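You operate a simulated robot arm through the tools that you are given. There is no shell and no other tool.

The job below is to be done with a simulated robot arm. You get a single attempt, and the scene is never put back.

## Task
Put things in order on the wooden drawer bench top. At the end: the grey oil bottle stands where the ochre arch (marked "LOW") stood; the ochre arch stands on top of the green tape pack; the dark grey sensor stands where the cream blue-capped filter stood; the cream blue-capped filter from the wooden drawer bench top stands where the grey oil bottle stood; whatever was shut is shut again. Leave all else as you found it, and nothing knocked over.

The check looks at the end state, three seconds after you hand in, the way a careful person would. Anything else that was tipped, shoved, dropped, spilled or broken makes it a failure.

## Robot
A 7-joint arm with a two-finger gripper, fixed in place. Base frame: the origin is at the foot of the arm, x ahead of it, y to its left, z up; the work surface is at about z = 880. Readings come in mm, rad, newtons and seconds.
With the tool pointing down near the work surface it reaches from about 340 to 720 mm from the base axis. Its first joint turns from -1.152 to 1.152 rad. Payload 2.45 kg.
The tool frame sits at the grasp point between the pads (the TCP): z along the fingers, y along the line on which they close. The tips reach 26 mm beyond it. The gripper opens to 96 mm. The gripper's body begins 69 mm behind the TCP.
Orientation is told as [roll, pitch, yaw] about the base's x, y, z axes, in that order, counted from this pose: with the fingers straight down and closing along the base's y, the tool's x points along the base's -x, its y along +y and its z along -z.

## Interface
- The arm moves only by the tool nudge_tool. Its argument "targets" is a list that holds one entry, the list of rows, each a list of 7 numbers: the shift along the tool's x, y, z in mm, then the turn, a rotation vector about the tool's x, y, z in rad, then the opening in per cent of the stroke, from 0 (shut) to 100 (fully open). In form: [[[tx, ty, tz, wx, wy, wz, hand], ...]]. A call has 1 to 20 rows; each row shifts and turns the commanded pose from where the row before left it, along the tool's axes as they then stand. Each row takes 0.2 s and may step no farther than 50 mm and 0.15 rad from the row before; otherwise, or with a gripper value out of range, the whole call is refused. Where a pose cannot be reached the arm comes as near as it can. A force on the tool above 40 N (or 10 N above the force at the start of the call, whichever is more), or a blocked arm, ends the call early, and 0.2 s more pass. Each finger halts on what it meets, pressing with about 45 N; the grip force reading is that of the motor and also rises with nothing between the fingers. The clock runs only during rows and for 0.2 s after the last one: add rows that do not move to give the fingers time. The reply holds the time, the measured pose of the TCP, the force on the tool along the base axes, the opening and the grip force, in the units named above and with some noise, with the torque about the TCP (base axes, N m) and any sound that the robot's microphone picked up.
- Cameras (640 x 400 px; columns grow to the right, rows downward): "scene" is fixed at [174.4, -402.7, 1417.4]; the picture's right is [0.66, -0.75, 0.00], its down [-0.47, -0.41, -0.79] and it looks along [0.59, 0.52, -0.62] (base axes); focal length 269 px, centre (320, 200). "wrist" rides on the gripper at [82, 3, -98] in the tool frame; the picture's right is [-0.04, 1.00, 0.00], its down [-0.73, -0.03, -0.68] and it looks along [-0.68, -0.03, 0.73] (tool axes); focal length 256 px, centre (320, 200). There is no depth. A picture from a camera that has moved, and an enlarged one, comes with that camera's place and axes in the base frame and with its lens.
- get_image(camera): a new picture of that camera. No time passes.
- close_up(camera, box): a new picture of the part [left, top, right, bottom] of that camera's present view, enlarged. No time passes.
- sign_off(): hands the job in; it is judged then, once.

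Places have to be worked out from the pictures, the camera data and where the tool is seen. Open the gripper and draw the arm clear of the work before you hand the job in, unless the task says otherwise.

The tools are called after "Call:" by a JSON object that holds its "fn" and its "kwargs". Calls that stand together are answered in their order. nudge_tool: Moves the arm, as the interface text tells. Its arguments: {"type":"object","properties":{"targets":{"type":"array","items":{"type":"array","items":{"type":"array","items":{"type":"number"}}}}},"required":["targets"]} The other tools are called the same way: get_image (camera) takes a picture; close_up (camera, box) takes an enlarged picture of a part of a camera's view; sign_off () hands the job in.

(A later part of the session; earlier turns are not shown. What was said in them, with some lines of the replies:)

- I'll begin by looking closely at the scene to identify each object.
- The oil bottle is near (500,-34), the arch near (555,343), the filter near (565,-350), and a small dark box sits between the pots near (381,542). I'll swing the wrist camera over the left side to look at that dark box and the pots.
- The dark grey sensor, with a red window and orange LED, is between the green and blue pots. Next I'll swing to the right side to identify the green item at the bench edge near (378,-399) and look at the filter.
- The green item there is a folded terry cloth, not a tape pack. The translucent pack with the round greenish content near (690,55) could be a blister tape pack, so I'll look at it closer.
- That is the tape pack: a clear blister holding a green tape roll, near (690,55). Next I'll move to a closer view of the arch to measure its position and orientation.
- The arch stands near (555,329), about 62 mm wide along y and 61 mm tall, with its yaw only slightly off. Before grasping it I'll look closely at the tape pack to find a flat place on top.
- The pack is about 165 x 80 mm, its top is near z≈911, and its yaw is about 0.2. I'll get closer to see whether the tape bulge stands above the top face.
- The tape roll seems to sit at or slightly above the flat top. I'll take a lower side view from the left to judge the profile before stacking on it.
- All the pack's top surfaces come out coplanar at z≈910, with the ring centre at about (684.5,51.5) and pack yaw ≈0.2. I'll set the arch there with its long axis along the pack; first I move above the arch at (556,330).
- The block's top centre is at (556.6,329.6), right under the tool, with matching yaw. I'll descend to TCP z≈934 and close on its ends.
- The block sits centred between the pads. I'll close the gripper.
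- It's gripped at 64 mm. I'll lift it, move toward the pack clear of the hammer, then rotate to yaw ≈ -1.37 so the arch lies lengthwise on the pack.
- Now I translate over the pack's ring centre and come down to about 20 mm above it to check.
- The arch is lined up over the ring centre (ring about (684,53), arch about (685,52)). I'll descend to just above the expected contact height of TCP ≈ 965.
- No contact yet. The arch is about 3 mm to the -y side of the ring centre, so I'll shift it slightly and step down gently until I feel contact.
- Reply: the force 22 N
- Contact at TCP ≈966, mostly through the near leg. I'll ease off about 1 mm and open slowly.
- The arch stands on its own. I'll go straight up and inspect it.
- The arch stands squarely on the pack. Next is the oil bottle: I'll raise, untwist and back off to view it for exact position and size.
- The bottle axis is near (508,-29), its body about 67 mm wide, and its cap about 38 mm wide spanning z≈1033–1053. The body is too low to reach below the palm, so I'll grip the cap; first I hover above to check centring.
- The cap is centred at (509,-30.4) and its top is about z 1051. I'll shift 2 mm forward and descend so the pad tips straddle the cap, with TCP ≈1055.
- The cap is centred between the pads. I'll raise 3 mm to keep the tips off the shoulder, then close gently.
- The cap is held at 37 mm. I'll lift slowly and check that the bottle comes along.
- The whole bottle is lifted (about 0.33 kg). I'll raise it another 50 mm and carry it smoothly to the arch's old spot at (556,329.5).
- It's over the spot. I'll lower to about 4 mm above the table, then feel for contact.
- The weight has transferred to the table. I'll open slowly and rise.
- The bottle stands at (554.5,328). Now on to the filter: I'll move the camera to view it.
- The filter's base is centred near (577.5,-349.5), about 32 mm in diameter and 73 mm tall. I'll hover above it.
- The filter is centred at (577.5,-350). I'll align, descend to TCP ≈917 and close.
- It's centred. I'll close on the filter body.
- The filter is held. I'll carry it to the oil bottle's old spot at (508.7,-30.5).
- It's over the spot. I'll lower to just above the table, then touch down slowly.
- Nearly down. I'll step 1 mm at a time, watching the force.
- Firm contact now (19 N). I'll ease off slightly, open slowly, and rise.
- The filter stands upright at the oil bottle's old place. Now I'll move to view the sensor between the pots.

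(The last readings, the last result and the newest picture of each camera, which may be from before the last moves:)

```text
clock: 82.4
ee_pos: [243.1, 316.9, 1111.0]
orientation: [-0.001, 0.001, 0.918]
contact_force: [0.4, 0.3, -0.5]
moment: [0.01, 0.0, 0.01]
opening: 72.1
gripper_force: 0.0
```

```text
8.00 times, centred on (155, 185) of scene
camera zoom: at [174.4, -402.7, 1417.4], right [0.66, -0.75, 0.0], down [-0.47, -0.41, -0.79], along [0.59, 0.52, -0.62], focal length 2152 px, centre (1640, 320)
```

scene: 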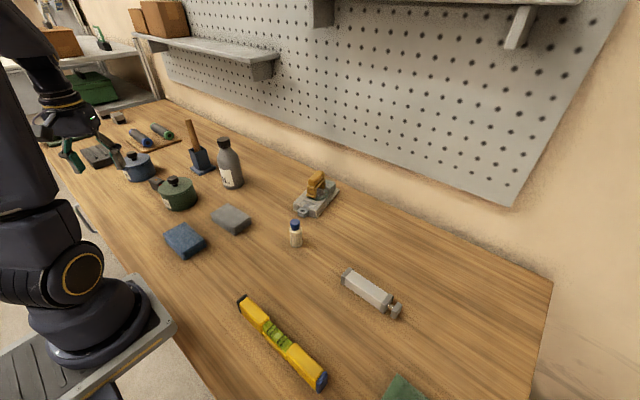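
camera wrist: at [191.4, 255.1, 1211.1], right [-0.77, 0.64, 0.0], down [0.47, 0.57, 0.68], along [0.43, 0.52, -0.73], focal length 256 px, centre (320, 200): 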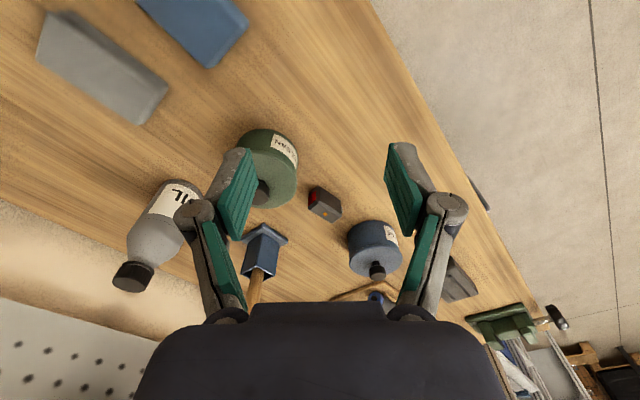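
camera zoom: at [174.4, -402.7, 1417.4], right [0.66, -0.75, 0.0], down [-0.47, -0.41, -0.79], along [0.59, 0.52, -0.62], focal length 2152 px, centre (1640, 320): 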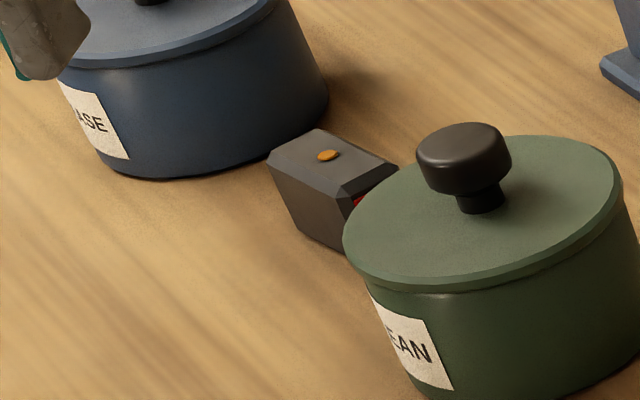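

The sensor is about 50×27×35 mm, centred near (379.3,493.8) with its long axis nearly along y (yaw ≈0.17). I'll grip it across the 27 mm width with tool yaw ≈1.74, which keeps the fingers away from both pots; first I hover.

Call:
{"fn": "nudge_tool", "kwargs": {"targets": [[[0, 0, 0, 0, 0, -0.137, 75], [0, 0, 0, 0, 0, -0.137, 75], [0, 0, 0, 0, 0, -0.137, 75], [0, 0, 0, 0, 0, -0.137, 75], [0, 0, 0, 0, 0, -0.137, 75], [0, 0, 0, 0, 0, -0.137, 75], [-30.3, -32.8, 0, 0, 0, 0, 75], [-30.3, -32.8, 0, 0, 0, 0, 75], [-30.3, -32.8, 0, 0, 0, 0, 75], [-30.3, -32.8, 0, 0, 0, 0, 75], [-30.3, -32.8, 0, 0, 0, 0, 75], [0, 0, 40, 0, 0, 0, 75], [0, 0, 40, 0, 0, 0, 75], [0, 0, 0, 0, 0, 0, 75], [0, 0, 0, 0, 0, 0, 75]]]}}

Call:
{"fn": "get_image", "kwargs": {"camera": "wrist"}}

Call:
{"fn": "close_up", "kwargs": {"camera": "wrist", "box": [250, 60, 390, 200]}}

Call:
{"fn": "close_up", "kwargs": {"camera": "scene", "box": [100, 100, 240, 240]}}

```text
clock: 85.6
ee_pos: [380.8, 494.8, 1031.8]
orientation: [0.001, -0.001, 1.739]
contact_force: [-0.2, -0.6, -0.2]
moment: [0.01, 0.03, -0.02]
opening: 71.9
gripper_force: 0.1
```

```text
taken
camera wrist: at [391.3, 413.5, 1130.0], right [-0.99, -0.13, 0.0], down [-0.09, 0.73, 0.68], along [-0.09, 0.67, -0.73], focal length 256 px, centre (320, 200)
```

wrist: 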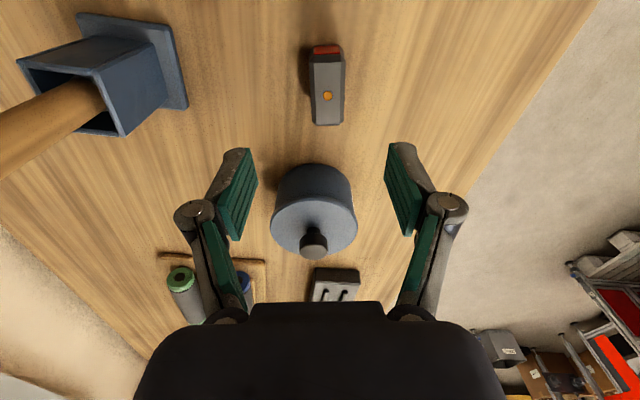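

```text
2.86 times, centred on (320, 130) of wrist
camera zoom: at [391.3, 413.5, 1130.0], right [-0.99, -0.13, 0.0], down [-0.09, 0.73, 0.68], along [-0.09, 0.67, -0.73], focal length 731 px, centre (320, 400)
```

zoom: 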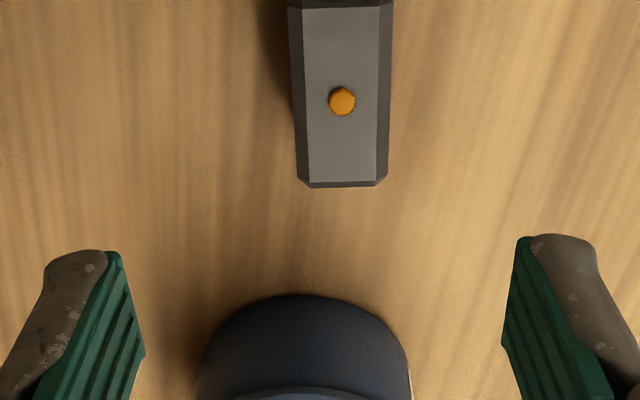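

```text
2.86 times, centred on (170, 170) of scene
camera zoom: at [174.4, -402.7, 1417.4], right [0.66, -0.75, 0.0], down [-0.47, -0.41, -0.79], along [0.59, 0.52, -0.62], focal length 769 px, centre (749, 286)
```

zoom: 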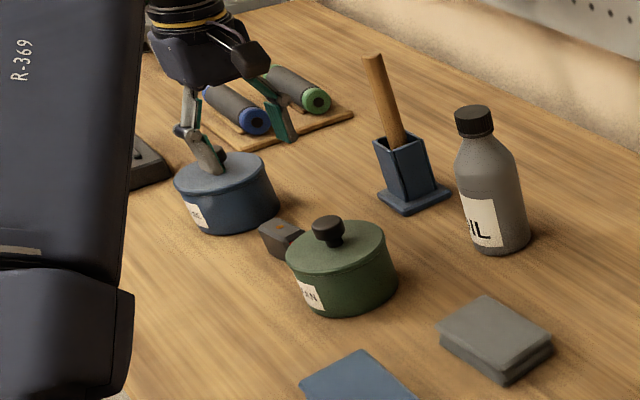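

This view puts the sensor's top centre near (375.5,492), a few mm off the tool. I'll correct, descend partway and re-check.

Call:
{"fn": "nudge_tool", "kwargs": {"targets": [[[1.3, 4.0, 0, 0, 0, 0, 75], [0, 0, 35, 0, 0, 0, 75], [0, 0, 35, 0, 0, 0, 75], [0, 0, 0, 0, 0, 0, 75], [0, 0, 0, 0, 0, 0, 75]]]}}

Call:
{"fn": "get_image", "kwargs": {"camera": "wrist"}}

Call:
{"fn": "close_up", "kwargs": {"camera": "wrist", "box": [250, 70, 390, 210]}}

```text
clock: 86.8
ee_pos: [377.1, 491.8, 962.0]
orientation: [0.001, 0.001, 1.741]
contact_force: [0.7, 1.3, 0.4]
moment: [0.03, -0.01, 0.0]
opening: 72.1
gripper_force: 0.1
```

```text
taken
camera wrist: at [386.6, 411.4, 1060.6], right [-0.99, -0.13, 0.0], down [-0.09, 0.73, 0.68], along [-0.09, 0.67, -0.73], focal length 256 px, centre (320, 200)
```

wrist: 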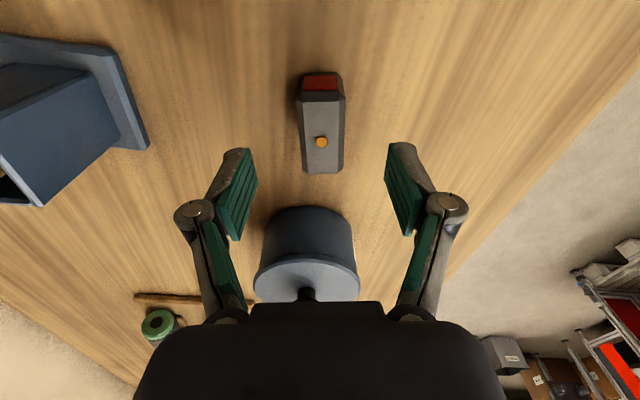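

```text
2.86 times, centred on (320, 140) of wrist
camera zoom: at [386.6, 411.4, 1060.6], right [-0.99, -0.13, 0.0], down [-0.09, 0.73, 0.68], along [-0.09, 0.67, -0.73], focal length 731 px, centre (320, 371)
```

zoom: 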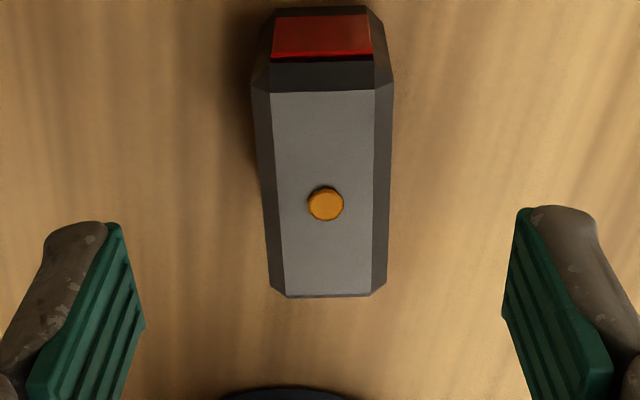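

The sensor is centred within 1 mm. I'll descend to TCP ≈912 and close across its width.

Call:
{"fn": "nudge_tool", "kwargs": {"targets": [[[0, 0.5, 25, 0, 0, 0, 75], [0, 0, 20, 0, 0, 0, 75], [0, 0, 5, 0, 0, 0, 75], [0, 0, 0, 0, 0, 0, 75]]]}}

Call:
{"fn": "nudge_tool", "kwargs": {"targets": [[[0, 0, 0, 0, 0, 0, 60], [0, 0, 0, 0, 0, 0, 45], [0, 0, 0, 0, 0, 0, 38], [0, 0, 0, 0, 0, 0, 32], [0, 0, 0, 0, 0, 0, 25], [0, 0, 0, 0, 0, 0, 18], [0, 0, 0, 0, 0, 0, 15], [0, 0, 0, 0, 0, 0, 15]]]}}

Call:
{"fn": "get_image", "kwargs": {"camera": "wrist"}}

```text
clock: 87.8
ee_pos: [374.9, 491.9, 913.3]
orientation: [0.001, 0.001, 1.739]
contact_force: [-0.9, 0.0, 0.2]
moment: [0.0, -0.05, 0.0]
opening: 71.9
gripper_force: 0.2
```

```text
clock: 89.6
ee_pos: [375.1, 492.5, 913.9]
orientation: [-0.001, 0.0, 1.741]
contact_force: [-0.2, 0.9, 0.2]
moment: [0.01, 0.03, 0.02]
opening: 26.8
gripper_force: 45.1
```

```text
taken
camera wrist: at [386.0, 411.9, 1011.3], right [-0.99, -0.13, 0.0], down [-0.09, 0.73, 0.68], along [-0.09, 0.67, -0.73], focal length 256 px, centre (320, 200)
```

wrist: 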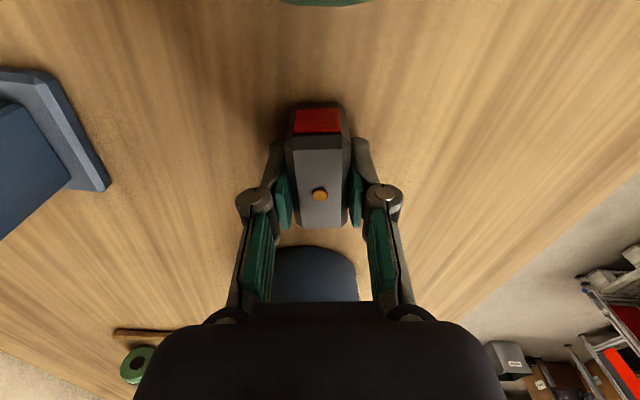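

The sensor is gripped at 26.8 mm. I'll lift it well clear and carry it back over the middle of the bench.

Call:
{"fn": "nudge_tool", "kwargs": {"targets": [[[0, 0, -5, 0, 0, 0, 15], [0, 0, -30, 0, 0, 0, 15], [0, 0, -45, 0, 0, 0, 15], [0, 0, -45, 0, 0, 0, 15], [0, 0, -45, 0, 0, 0, 15], [0, 0, 0, 0, 0, 0, 15], [43.4, 4.6, 0, 0, 0, 0, 15], [43.4, 4.6, 0, 0, 0, 0, 15], [43.4, 4.6, 0, 0, 0, 0, 15], [43.4, 4.6, 0, 0, 0, 0, 15], [43.4, 4.6, 0, 0, 0, 0, 15], [43.4, 4.6, 0, 0, 0, 0, 15], [43.4, 4.6, 0, 0, 0, 0, 15], [43.4, 4.6, 0, 0, 0, 0, 15], [43.4, 4.6, 0, 0, 0, 0, 15], [0, 0, 0, 0, 0, 0, 15]]]}}

Call:
{"fn": "get_image", "kwargs": {"camera": "scene"}}

Call:
{"fn": "get_image", "kwargs": {"camera": "wrist"}}

```text
clock: 93.0
ee_pos: [400.4, 99.6, 1081.1]
orientation: [0.001, -0.001, 1.739]
contact_force: [0.6, -0.1, 0.0]
moment: [0.0, -0.04, -0.02]
opening: 26.8
gripper_force: 45.3
```

```text
taken
```

scene: 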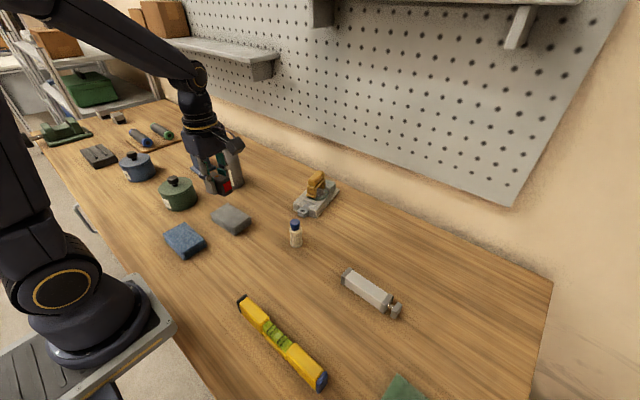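

```text
taken
camera wrist: at [411.7, 19.2, 1180.4], right [-0.99, -0.13, 0.0], down [-0.09, 0.73, 0.68], along [-0.09, 0.67, -0.73], focal length 256 px, centre (320, 200)
```

wrist: 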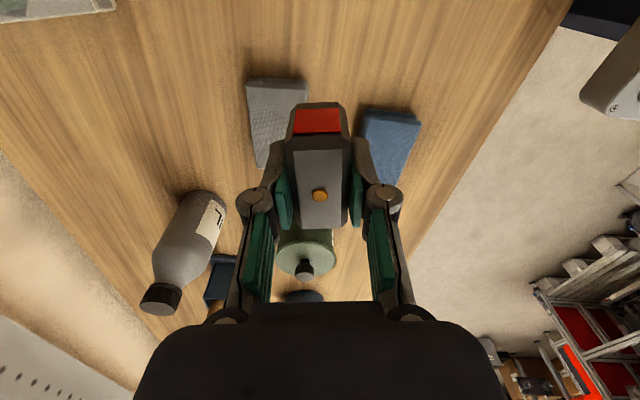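

Now I'll rotate to yaw 0 and carry the sensor to the filter's old spot at (577.5,-350).

Call:
{"fn": "nudge_tool", "kwargs": {"targets": [[[0, 0, 0, 0, 0, 0.145, 15], [0, 0, 0, 0, 0, 0.145, 15], [0, 0, 0, 0, 0, 0.145, 15], [0, 0, 0, 0, 0, 0.145, 15], [0, 0, 0, 0, 0, 0.145, 15], [0, 0, 0, 0, 0, 0.145, 15], [0, 0, 0, 0, 0, 0.145, 15], [0, 0, 0, 0, 0, 0.145, 15], [0, 0, 0, 0, 0, 0.145, 15], [0, 0, 0, 0, 0, 0.145, 15], [0, 0, 0, 0, 0, 0.145, 15], [0, 0, 0, 0, 0, 0.145, 15], [0, 0, 0, 0, 0, 0, 15]]]}}

Call:
{"fn": "nudge_tool", "kwargs": {"targets": [[[-16.2, -40.9, 0, 0, 0, 0, 15], [-16.2, -40.9, 0, 0, 0, 0, 15], [-16.2, -40.9, 0, 0, 0, 0, 15], [-16.2, -40.9, 0, 0, 0, 0, 15], [-16.2, -40.9, 0, 0, 0, 0, 15], [-16.2, -40.9, 0, 0, 0, 0, 15], [-16.2, -40.9, 0, 0, 0, 0, 15], [-16.2, -40.9, 0, 0, 0, 0, 15], [-16.2, -40.9, 0, 0, 0, 0, 15], [-16.2, -40.9, 0, 0, 0, 0, 15], [-16.2, -40.9, 0, 0, 0, 0, 15], [0, 0, 0, 0, 0, 0, 15], [0, 0, 0, 0, 0, 0, 15]]]}}

Call:
{"fn": "get_image", "kwargs": {"camera": "wrist"}}

Call:
{"fn": "get_image", "kwargs": {"camera": "scene"}}

```text
clock: 95.8
ee_pos: [398.7, 101.4, 1082.0]
orientation: [0.001, -0.001, -0.004]
contact_force: [-0.8, 0.0, -0.8]
moment: [0.01, 0.0, -0.02]
opening: 26.7
gripper_force: 45.2
```

```text
clock: 98.6
ee_pos: [578.6, -349.1, 1082.4]
orientation: [0.001, 0.001, -0.002]
contact_force: [0.2, -0.6, -1.5]
moment: [-0.02, 0.03, -0.01]
opening: 26.8
gripper_force: 45.2
```

```text
taken
camera wrist: at [497.0, -346.3, 1180.1], right [0.04, 1.0, 0.0], down [0.73, -0.03, 0.68], along [0.68, -0.03, -0.73], focal length 256 px, centre (320, 200)
```

wrist: 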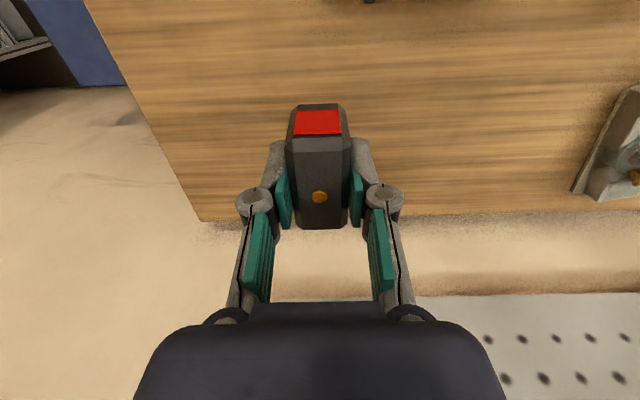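

```text
taken
```

scene: 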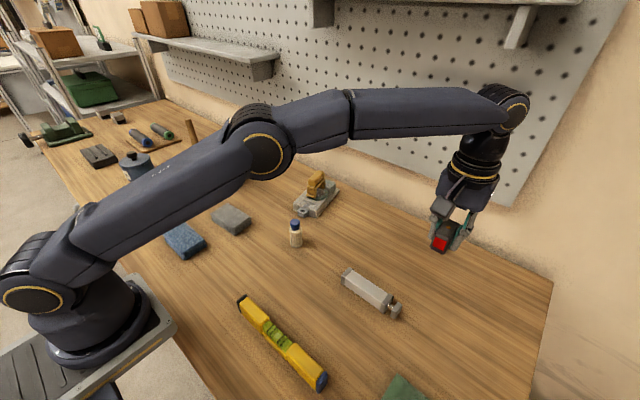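

I'm over the spot. I'll lower to about 4 mm above the bench, then touch down gently.

Call:
{"fn": "nudge_tool", "kwargs": {"targets": [[[0, 0, 38, 0, 0, 0, 15], [0, 0, 38, 0, 0, 0, 15], [0, 0, 38, 0, 0, 0, 15], [0, 0, 30, 0, 0, 0, 15], [0, 0, 18, 0, 0, 0, 15], [0, 0, 3, 0, 0, 0, 15], [0, 0, 0, 0, 0, 0, 15], [0, 0, 0, 0, 0, 0, 15]]]}}

Call:
{"fn": "nudge_tool", "kwargs": {"targets": [[[0, 0, 1.5, 0, 0, 0, 15], [0, 0, 0, 0, 0, 0, 15]]]}}

Call:
{"fn": "nudge_tool", "kwargs": {"targets": [[[0, 0, 1, 0, 0, 0, 15], [0, 0, 0, 0, 0, 0, 15]]]}}

```text
clock: 100.4
ee_pos: [577.3, -349.6, 916.9]
orientation: [0.001, -0.001, -0.002]
contact_force: [-0.4, 0.5, -0.7]
moment: [-0.01, -0.03, 0.01]
opening: 26.7
gripper_force: 44.6
```

```text
clock: 101.0
ee_pos: [577.9, -349.4, 914.7]
orientation: [0.002, -0.001, -0.003]
contact_force: [0.7, -0.5, -0.2]
moment: [0.01, 0.0, 0.01]
opening: 26.9
gripper_force: 45.3
```

```text
clock: 101.6
ee_pos: [577.3, -349.5, 913.9]
orientation: [0.0, -0.002, -0.002]
contact_force: [-0.6, 0.2, 0.1]
moment: [0.01, -0.02, 0.05]
opening: 26.9
gripper_force: 45.2
```

Call:
{"fn": "nudge_tool", "kwargs": {"targets": [[[0, 0, 0.8, 0, 0, 0, 15], [0, 0, 0, 0, 0, 0, 15]]]}}

Call:
{"fn": "nudge_tool", "kwargs": {"targets": [[[0, 0, 0.6, 0, 0, 0, 15], [0, 0, 0, 0, 0, 0, 15]]]}}

```text
clock: 102.2
ee_pos: [577.6, -349.0, 914.1]
orientation: [0.002, 0.0, -0.002]
contact_force: [0.2, 0.4, -0.5]
moment: [-0.01, 0.03, 0.0]
opening: 26.8
gripper_force: 44.7
```

```text
clock: 102.8
ee_pos: [576.5, -349.5, 913.0]
orientation: [-0.003, 0.001, -0.001]
contact_force: [-0.5, -0.6, -0.7]
moment: [0.0, 0.02, 0.02]
opening: 26.7
gripper_force: 45.2
```

No contact yet; I'll continue with sub-millimetre steps.

Call:
{"fn": "nudge_tool", "kwargs": {"targets": [[[0, 0, 0.7, 0, 0, 0, 15], [0, 0, 0, 0, 0, 0, 15]]]}}

Call:
{"fn": "nudge_tool", "kwargs": {"targets": [[[0, 0, 0.7, 0, 0, 0, 15], [0, 0, 0, 0, 0, 0, 15]]]}}

Call:
{"fn": "close_up", "kwargs": {"camera": "scene", "box": [380, 240, 460, 320]}}

```text
clock: 103.4
ee_pos: [577.9, -349.8, 912.8]
orientation: [-0.001, -0.001, -0.001]
contact_force: [-0.1, -0.6, 0.0]
moment: [0.01, 0.01, -0.04]
opening: 26.8
gripper_force: 44.8
```

```text
clock: 104.0
ee_pos: [577.5, -348.6, 912.2]
orientation: [0.0, 0.001, -0.001]
contact_force: [-1.2, 0.3, 2.9]
moment: [-0.02, -0.05, -0.02]
opening: 26.7
gripper_force: 44.6
```

```text
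5.00 times, centred on (420, 280) of scene
camera zoom: at [174.3, -402.7, 1417.4], right [0.66, -0.75, 0.0], down [-0.47, -0.41, -0.79], along [0.59, 0.52, -0.62], focal length 1345 px, centre (-180, -200)
```

zoom: 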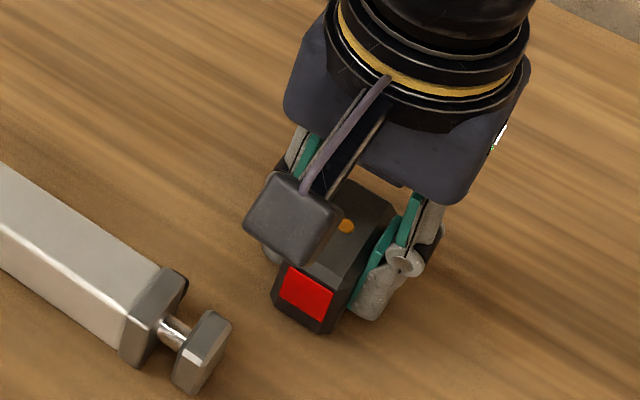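

The sensor has touched down. I'll open slowly and rise.

Call:
{"fn": "nudge_tool", "kwargs": {"targets": [[[0, 0, 0, 0, 0, 0, 22], [0, 0, 0, 0, 0, 0, 27], [0, 0, 0, 0, 0, 0, 30], [0, 0, 0, 0, 0, 0, 35], [0, 0, 0, 0, 0, 0, 45], [0, 0, 0, 0, 0, 0, 55], [0, 0, 0, 0, 0, 0, 65], [0, 0, 0, 0, 0, 0, 65], [0, 0, -20, 0, 0, 0, 65], [0, 0, -40, 0, 0, 0, 65], [0, 0, -45, 0, 0, 0, 65], [0, 0, -45, 0, 0, 0, 65], [0, 0, -45, 0, 0, 0, 65], [0, 0, 0, 0, 0, 0, 65]]]}}

Call:
{"fn": "get_image", "kwargs": {"camera": "wrist"}}

Call:
{"fn": "get_image", "kwargs": {"camera": "scene"}}

Call:
{"fn": "close_up", "kwargs": {"camera": "scene", "box": [370, 230, 470, 330]}}

```text
clock: 107.0
ee_pos: [577.8, -348.0, 1107.4]
orientation: [-0.001, -0.001, 0.001]
contact_force: [0.0, -1.2, -0.3]
moment: [-0.01, -0.01, 0.04]
opening: 62.4
gripper_force: 0.1
```

```text
taken
camera wrist: at [496.6, -344.7, 1206.9], right [0.04, 1.0, 0.0], down [0.73, -0.03, 0.68], along [0.68, -0.03, -0.73], focal length 256 px, centre (320, 200)
```

wrist: 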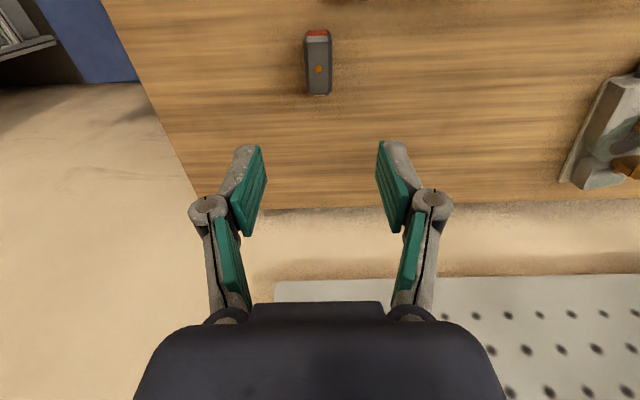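

```text
taken
```

scene: 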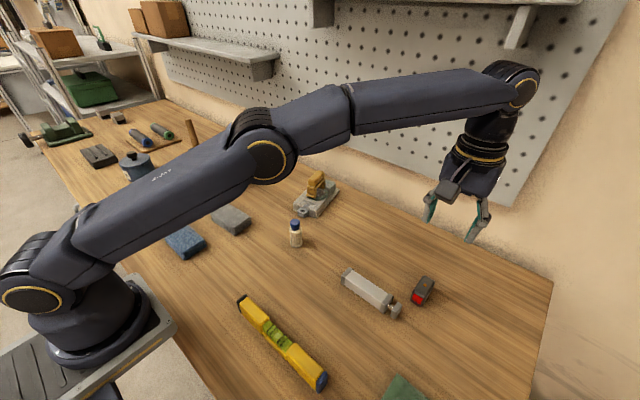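

```text
4.00 times, centred on (420, 280) of scene
camera zoom: at [174.4, -402.7, 1417.4], right [0.66, -0.75, 0.0], down [-0.47, -0.41, -0.79], along [0.59, 0.52, -0.62], focal length 1076 px, centre (-80, -120)
```

zoom: 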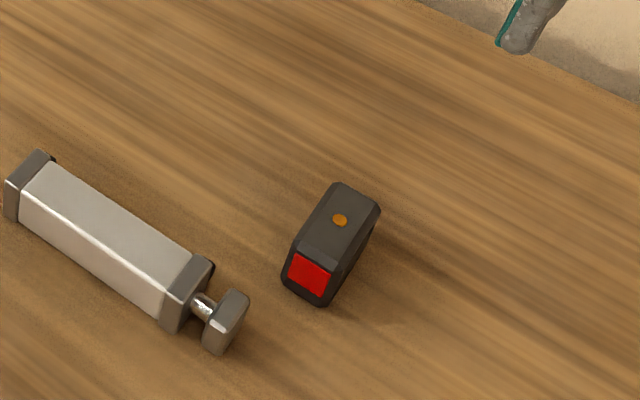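

All four items are placed. I'll withdraw the arm up toward its starting pose and make a final inspection.

Call:
{"fn": "nudge_tool", "kwargs": {"targets": [[[0, 0, -38, 0, 0, 0, 65], [0, 0, -38, 0, 0, 0, 75], [0, 0, -38, 0, 0, 0, 85], [11.3, 42.7, 0, 0, 0, 0, 100], [11.3, 42.7, 0, 0, 0, 0, 100], [11.3, 42.7, 0, 0, 0, 0, 100], [11.3, 42.7, 0, 0, 0, 0, 100], [11.3, 42.7, 0, 0, 0, 0, 100], [11.3, 42.7, 0, 0, 0, 0, 100], [11.3, 42.7, 0, 0, 0, 0, 100], [11.3, 42.7, 0, 0, 0, 0, 100], [11.3, 42.7, 0, 0, 0, 0, 100], [11.3, 42.7, 0, 0, 0, 0, 100], [11.3, 42.7, 0, 0, 0, 0, 100], [11.3, 42.7, 0, 0, 0, 0, 100], [0, 0, 0, 0, 0, 0, 100], [0, 0, 0, 0, 0, 0, 100]]]}}

Call:
{"fn": "get_image", "kwargs": {"camera": "scene"}}

Call:
{"fn": "get_image", "kwargs": {"camera": "wrist"}}

Call:
{"fn": "close_up", "kwargs": {"camera": "scene", "box": [270, 140, 370, 260]}}

Call:
{"fn": "close_up", "kwargs": {"camera": "scene", "box": [60, 90, 280, 270]}}

```text
clock: 110.6
ee_pos: [416.7, 183.4, 1199.4]
orientation: [0.001, -0.001, -0.001]
contact_force: [1.1, 1.0, 0.9]
moment: [0.0, 0.03, 0.0]
opening: 96.2
gripper_force: 0.0
out of reach, approached as far as the arm can: row 1, 2, 3
```

```text
taken
```

scene: 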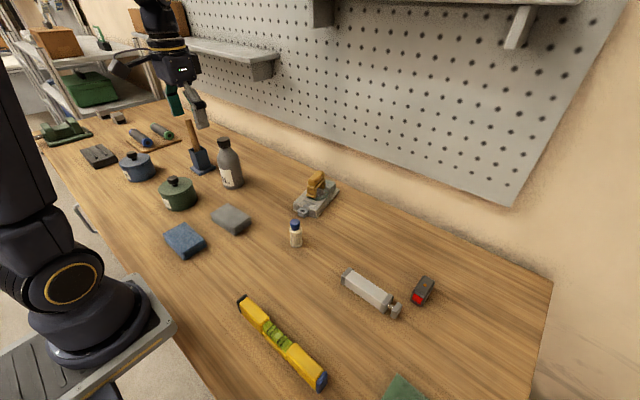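

```text
taken
camera wrist: at [335.3, 186.7, 1299.1], right [0.04, 1.0, 0.0], down [0.73, -0.03, 0.68], along [0.68, -0.03, -0.73], focal length 256 px, centre (320, 200)
```

wrist: 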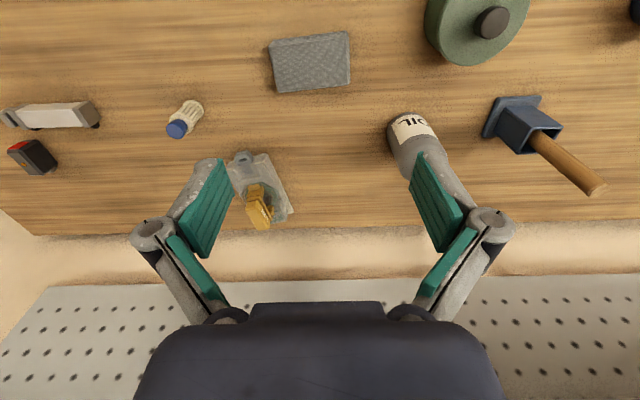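

```text
3.33 times, centred on (320, 200) of scene
camera zoom: at [174.4, -402.7, 1417.4], right [0.66, -0.75, 0.0], down [-0.47, -0.41, -0.79], along [0.59, 0.52, -0.62], focal length 897 px, centre (320, 200)
```

zoom: 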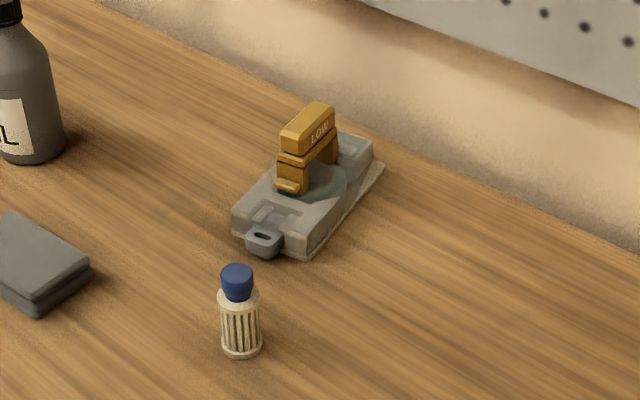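

```text
2.22 times, centred on (170, 180) of scene
camera zoom: at [174.4, -402.7, 1417.4], right [0.66, -0.75, 0.0], down [-0.47, -0.41, -0.79], along [0.59, 0.52, -0.62], focal length 598 px, centre (653, 244)
```

zoom: 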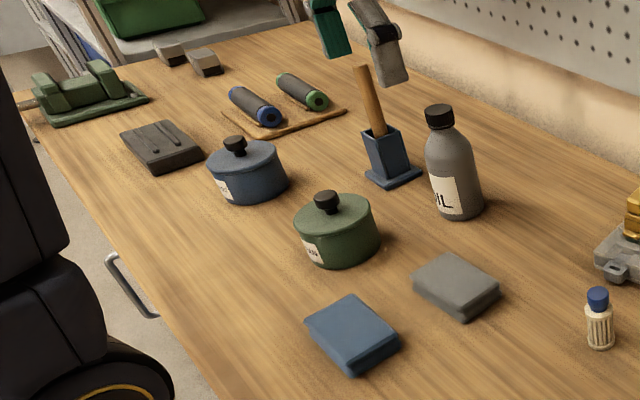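

The final views show the bottle on the arch's spot, the arch on the tape pack, the filter on the bottle's spot and the sensor on the filter's spot. Everything is upright, the pots and drawer are untouched, and the gripper is open and clear, so I'm handing in.

Call:
{"fn": "sign_off", "kwargs": {}}

```text
The job is handed in.
```

I moved all four items to where you asked and handed the job in. The last pictures show everything upright, with nothing else on the bench visibly moved.

- **Ochre arch:** it stands on the green tape pack, lengthwise over the tape roll.
- **Grey oil bottle:** it stands where the arch was, about 2 mm off my estimate of the spot.
- **Cream blue-capped filter:** it stands where the oil bottle was, within a few millimetres.
- **Dark grey sensor:** it stands where the filter was. I turned it about 100° from how it lay before, so its long side now points away from the arm's base.

I opened nothing, so the drawer and the lidded pots stayed shut. There was no label naming the "green tape pack". I took it to be the clear blister pack with the green tape roll at the back of the bench, because the other loose green item near the edge is a folded cloth.
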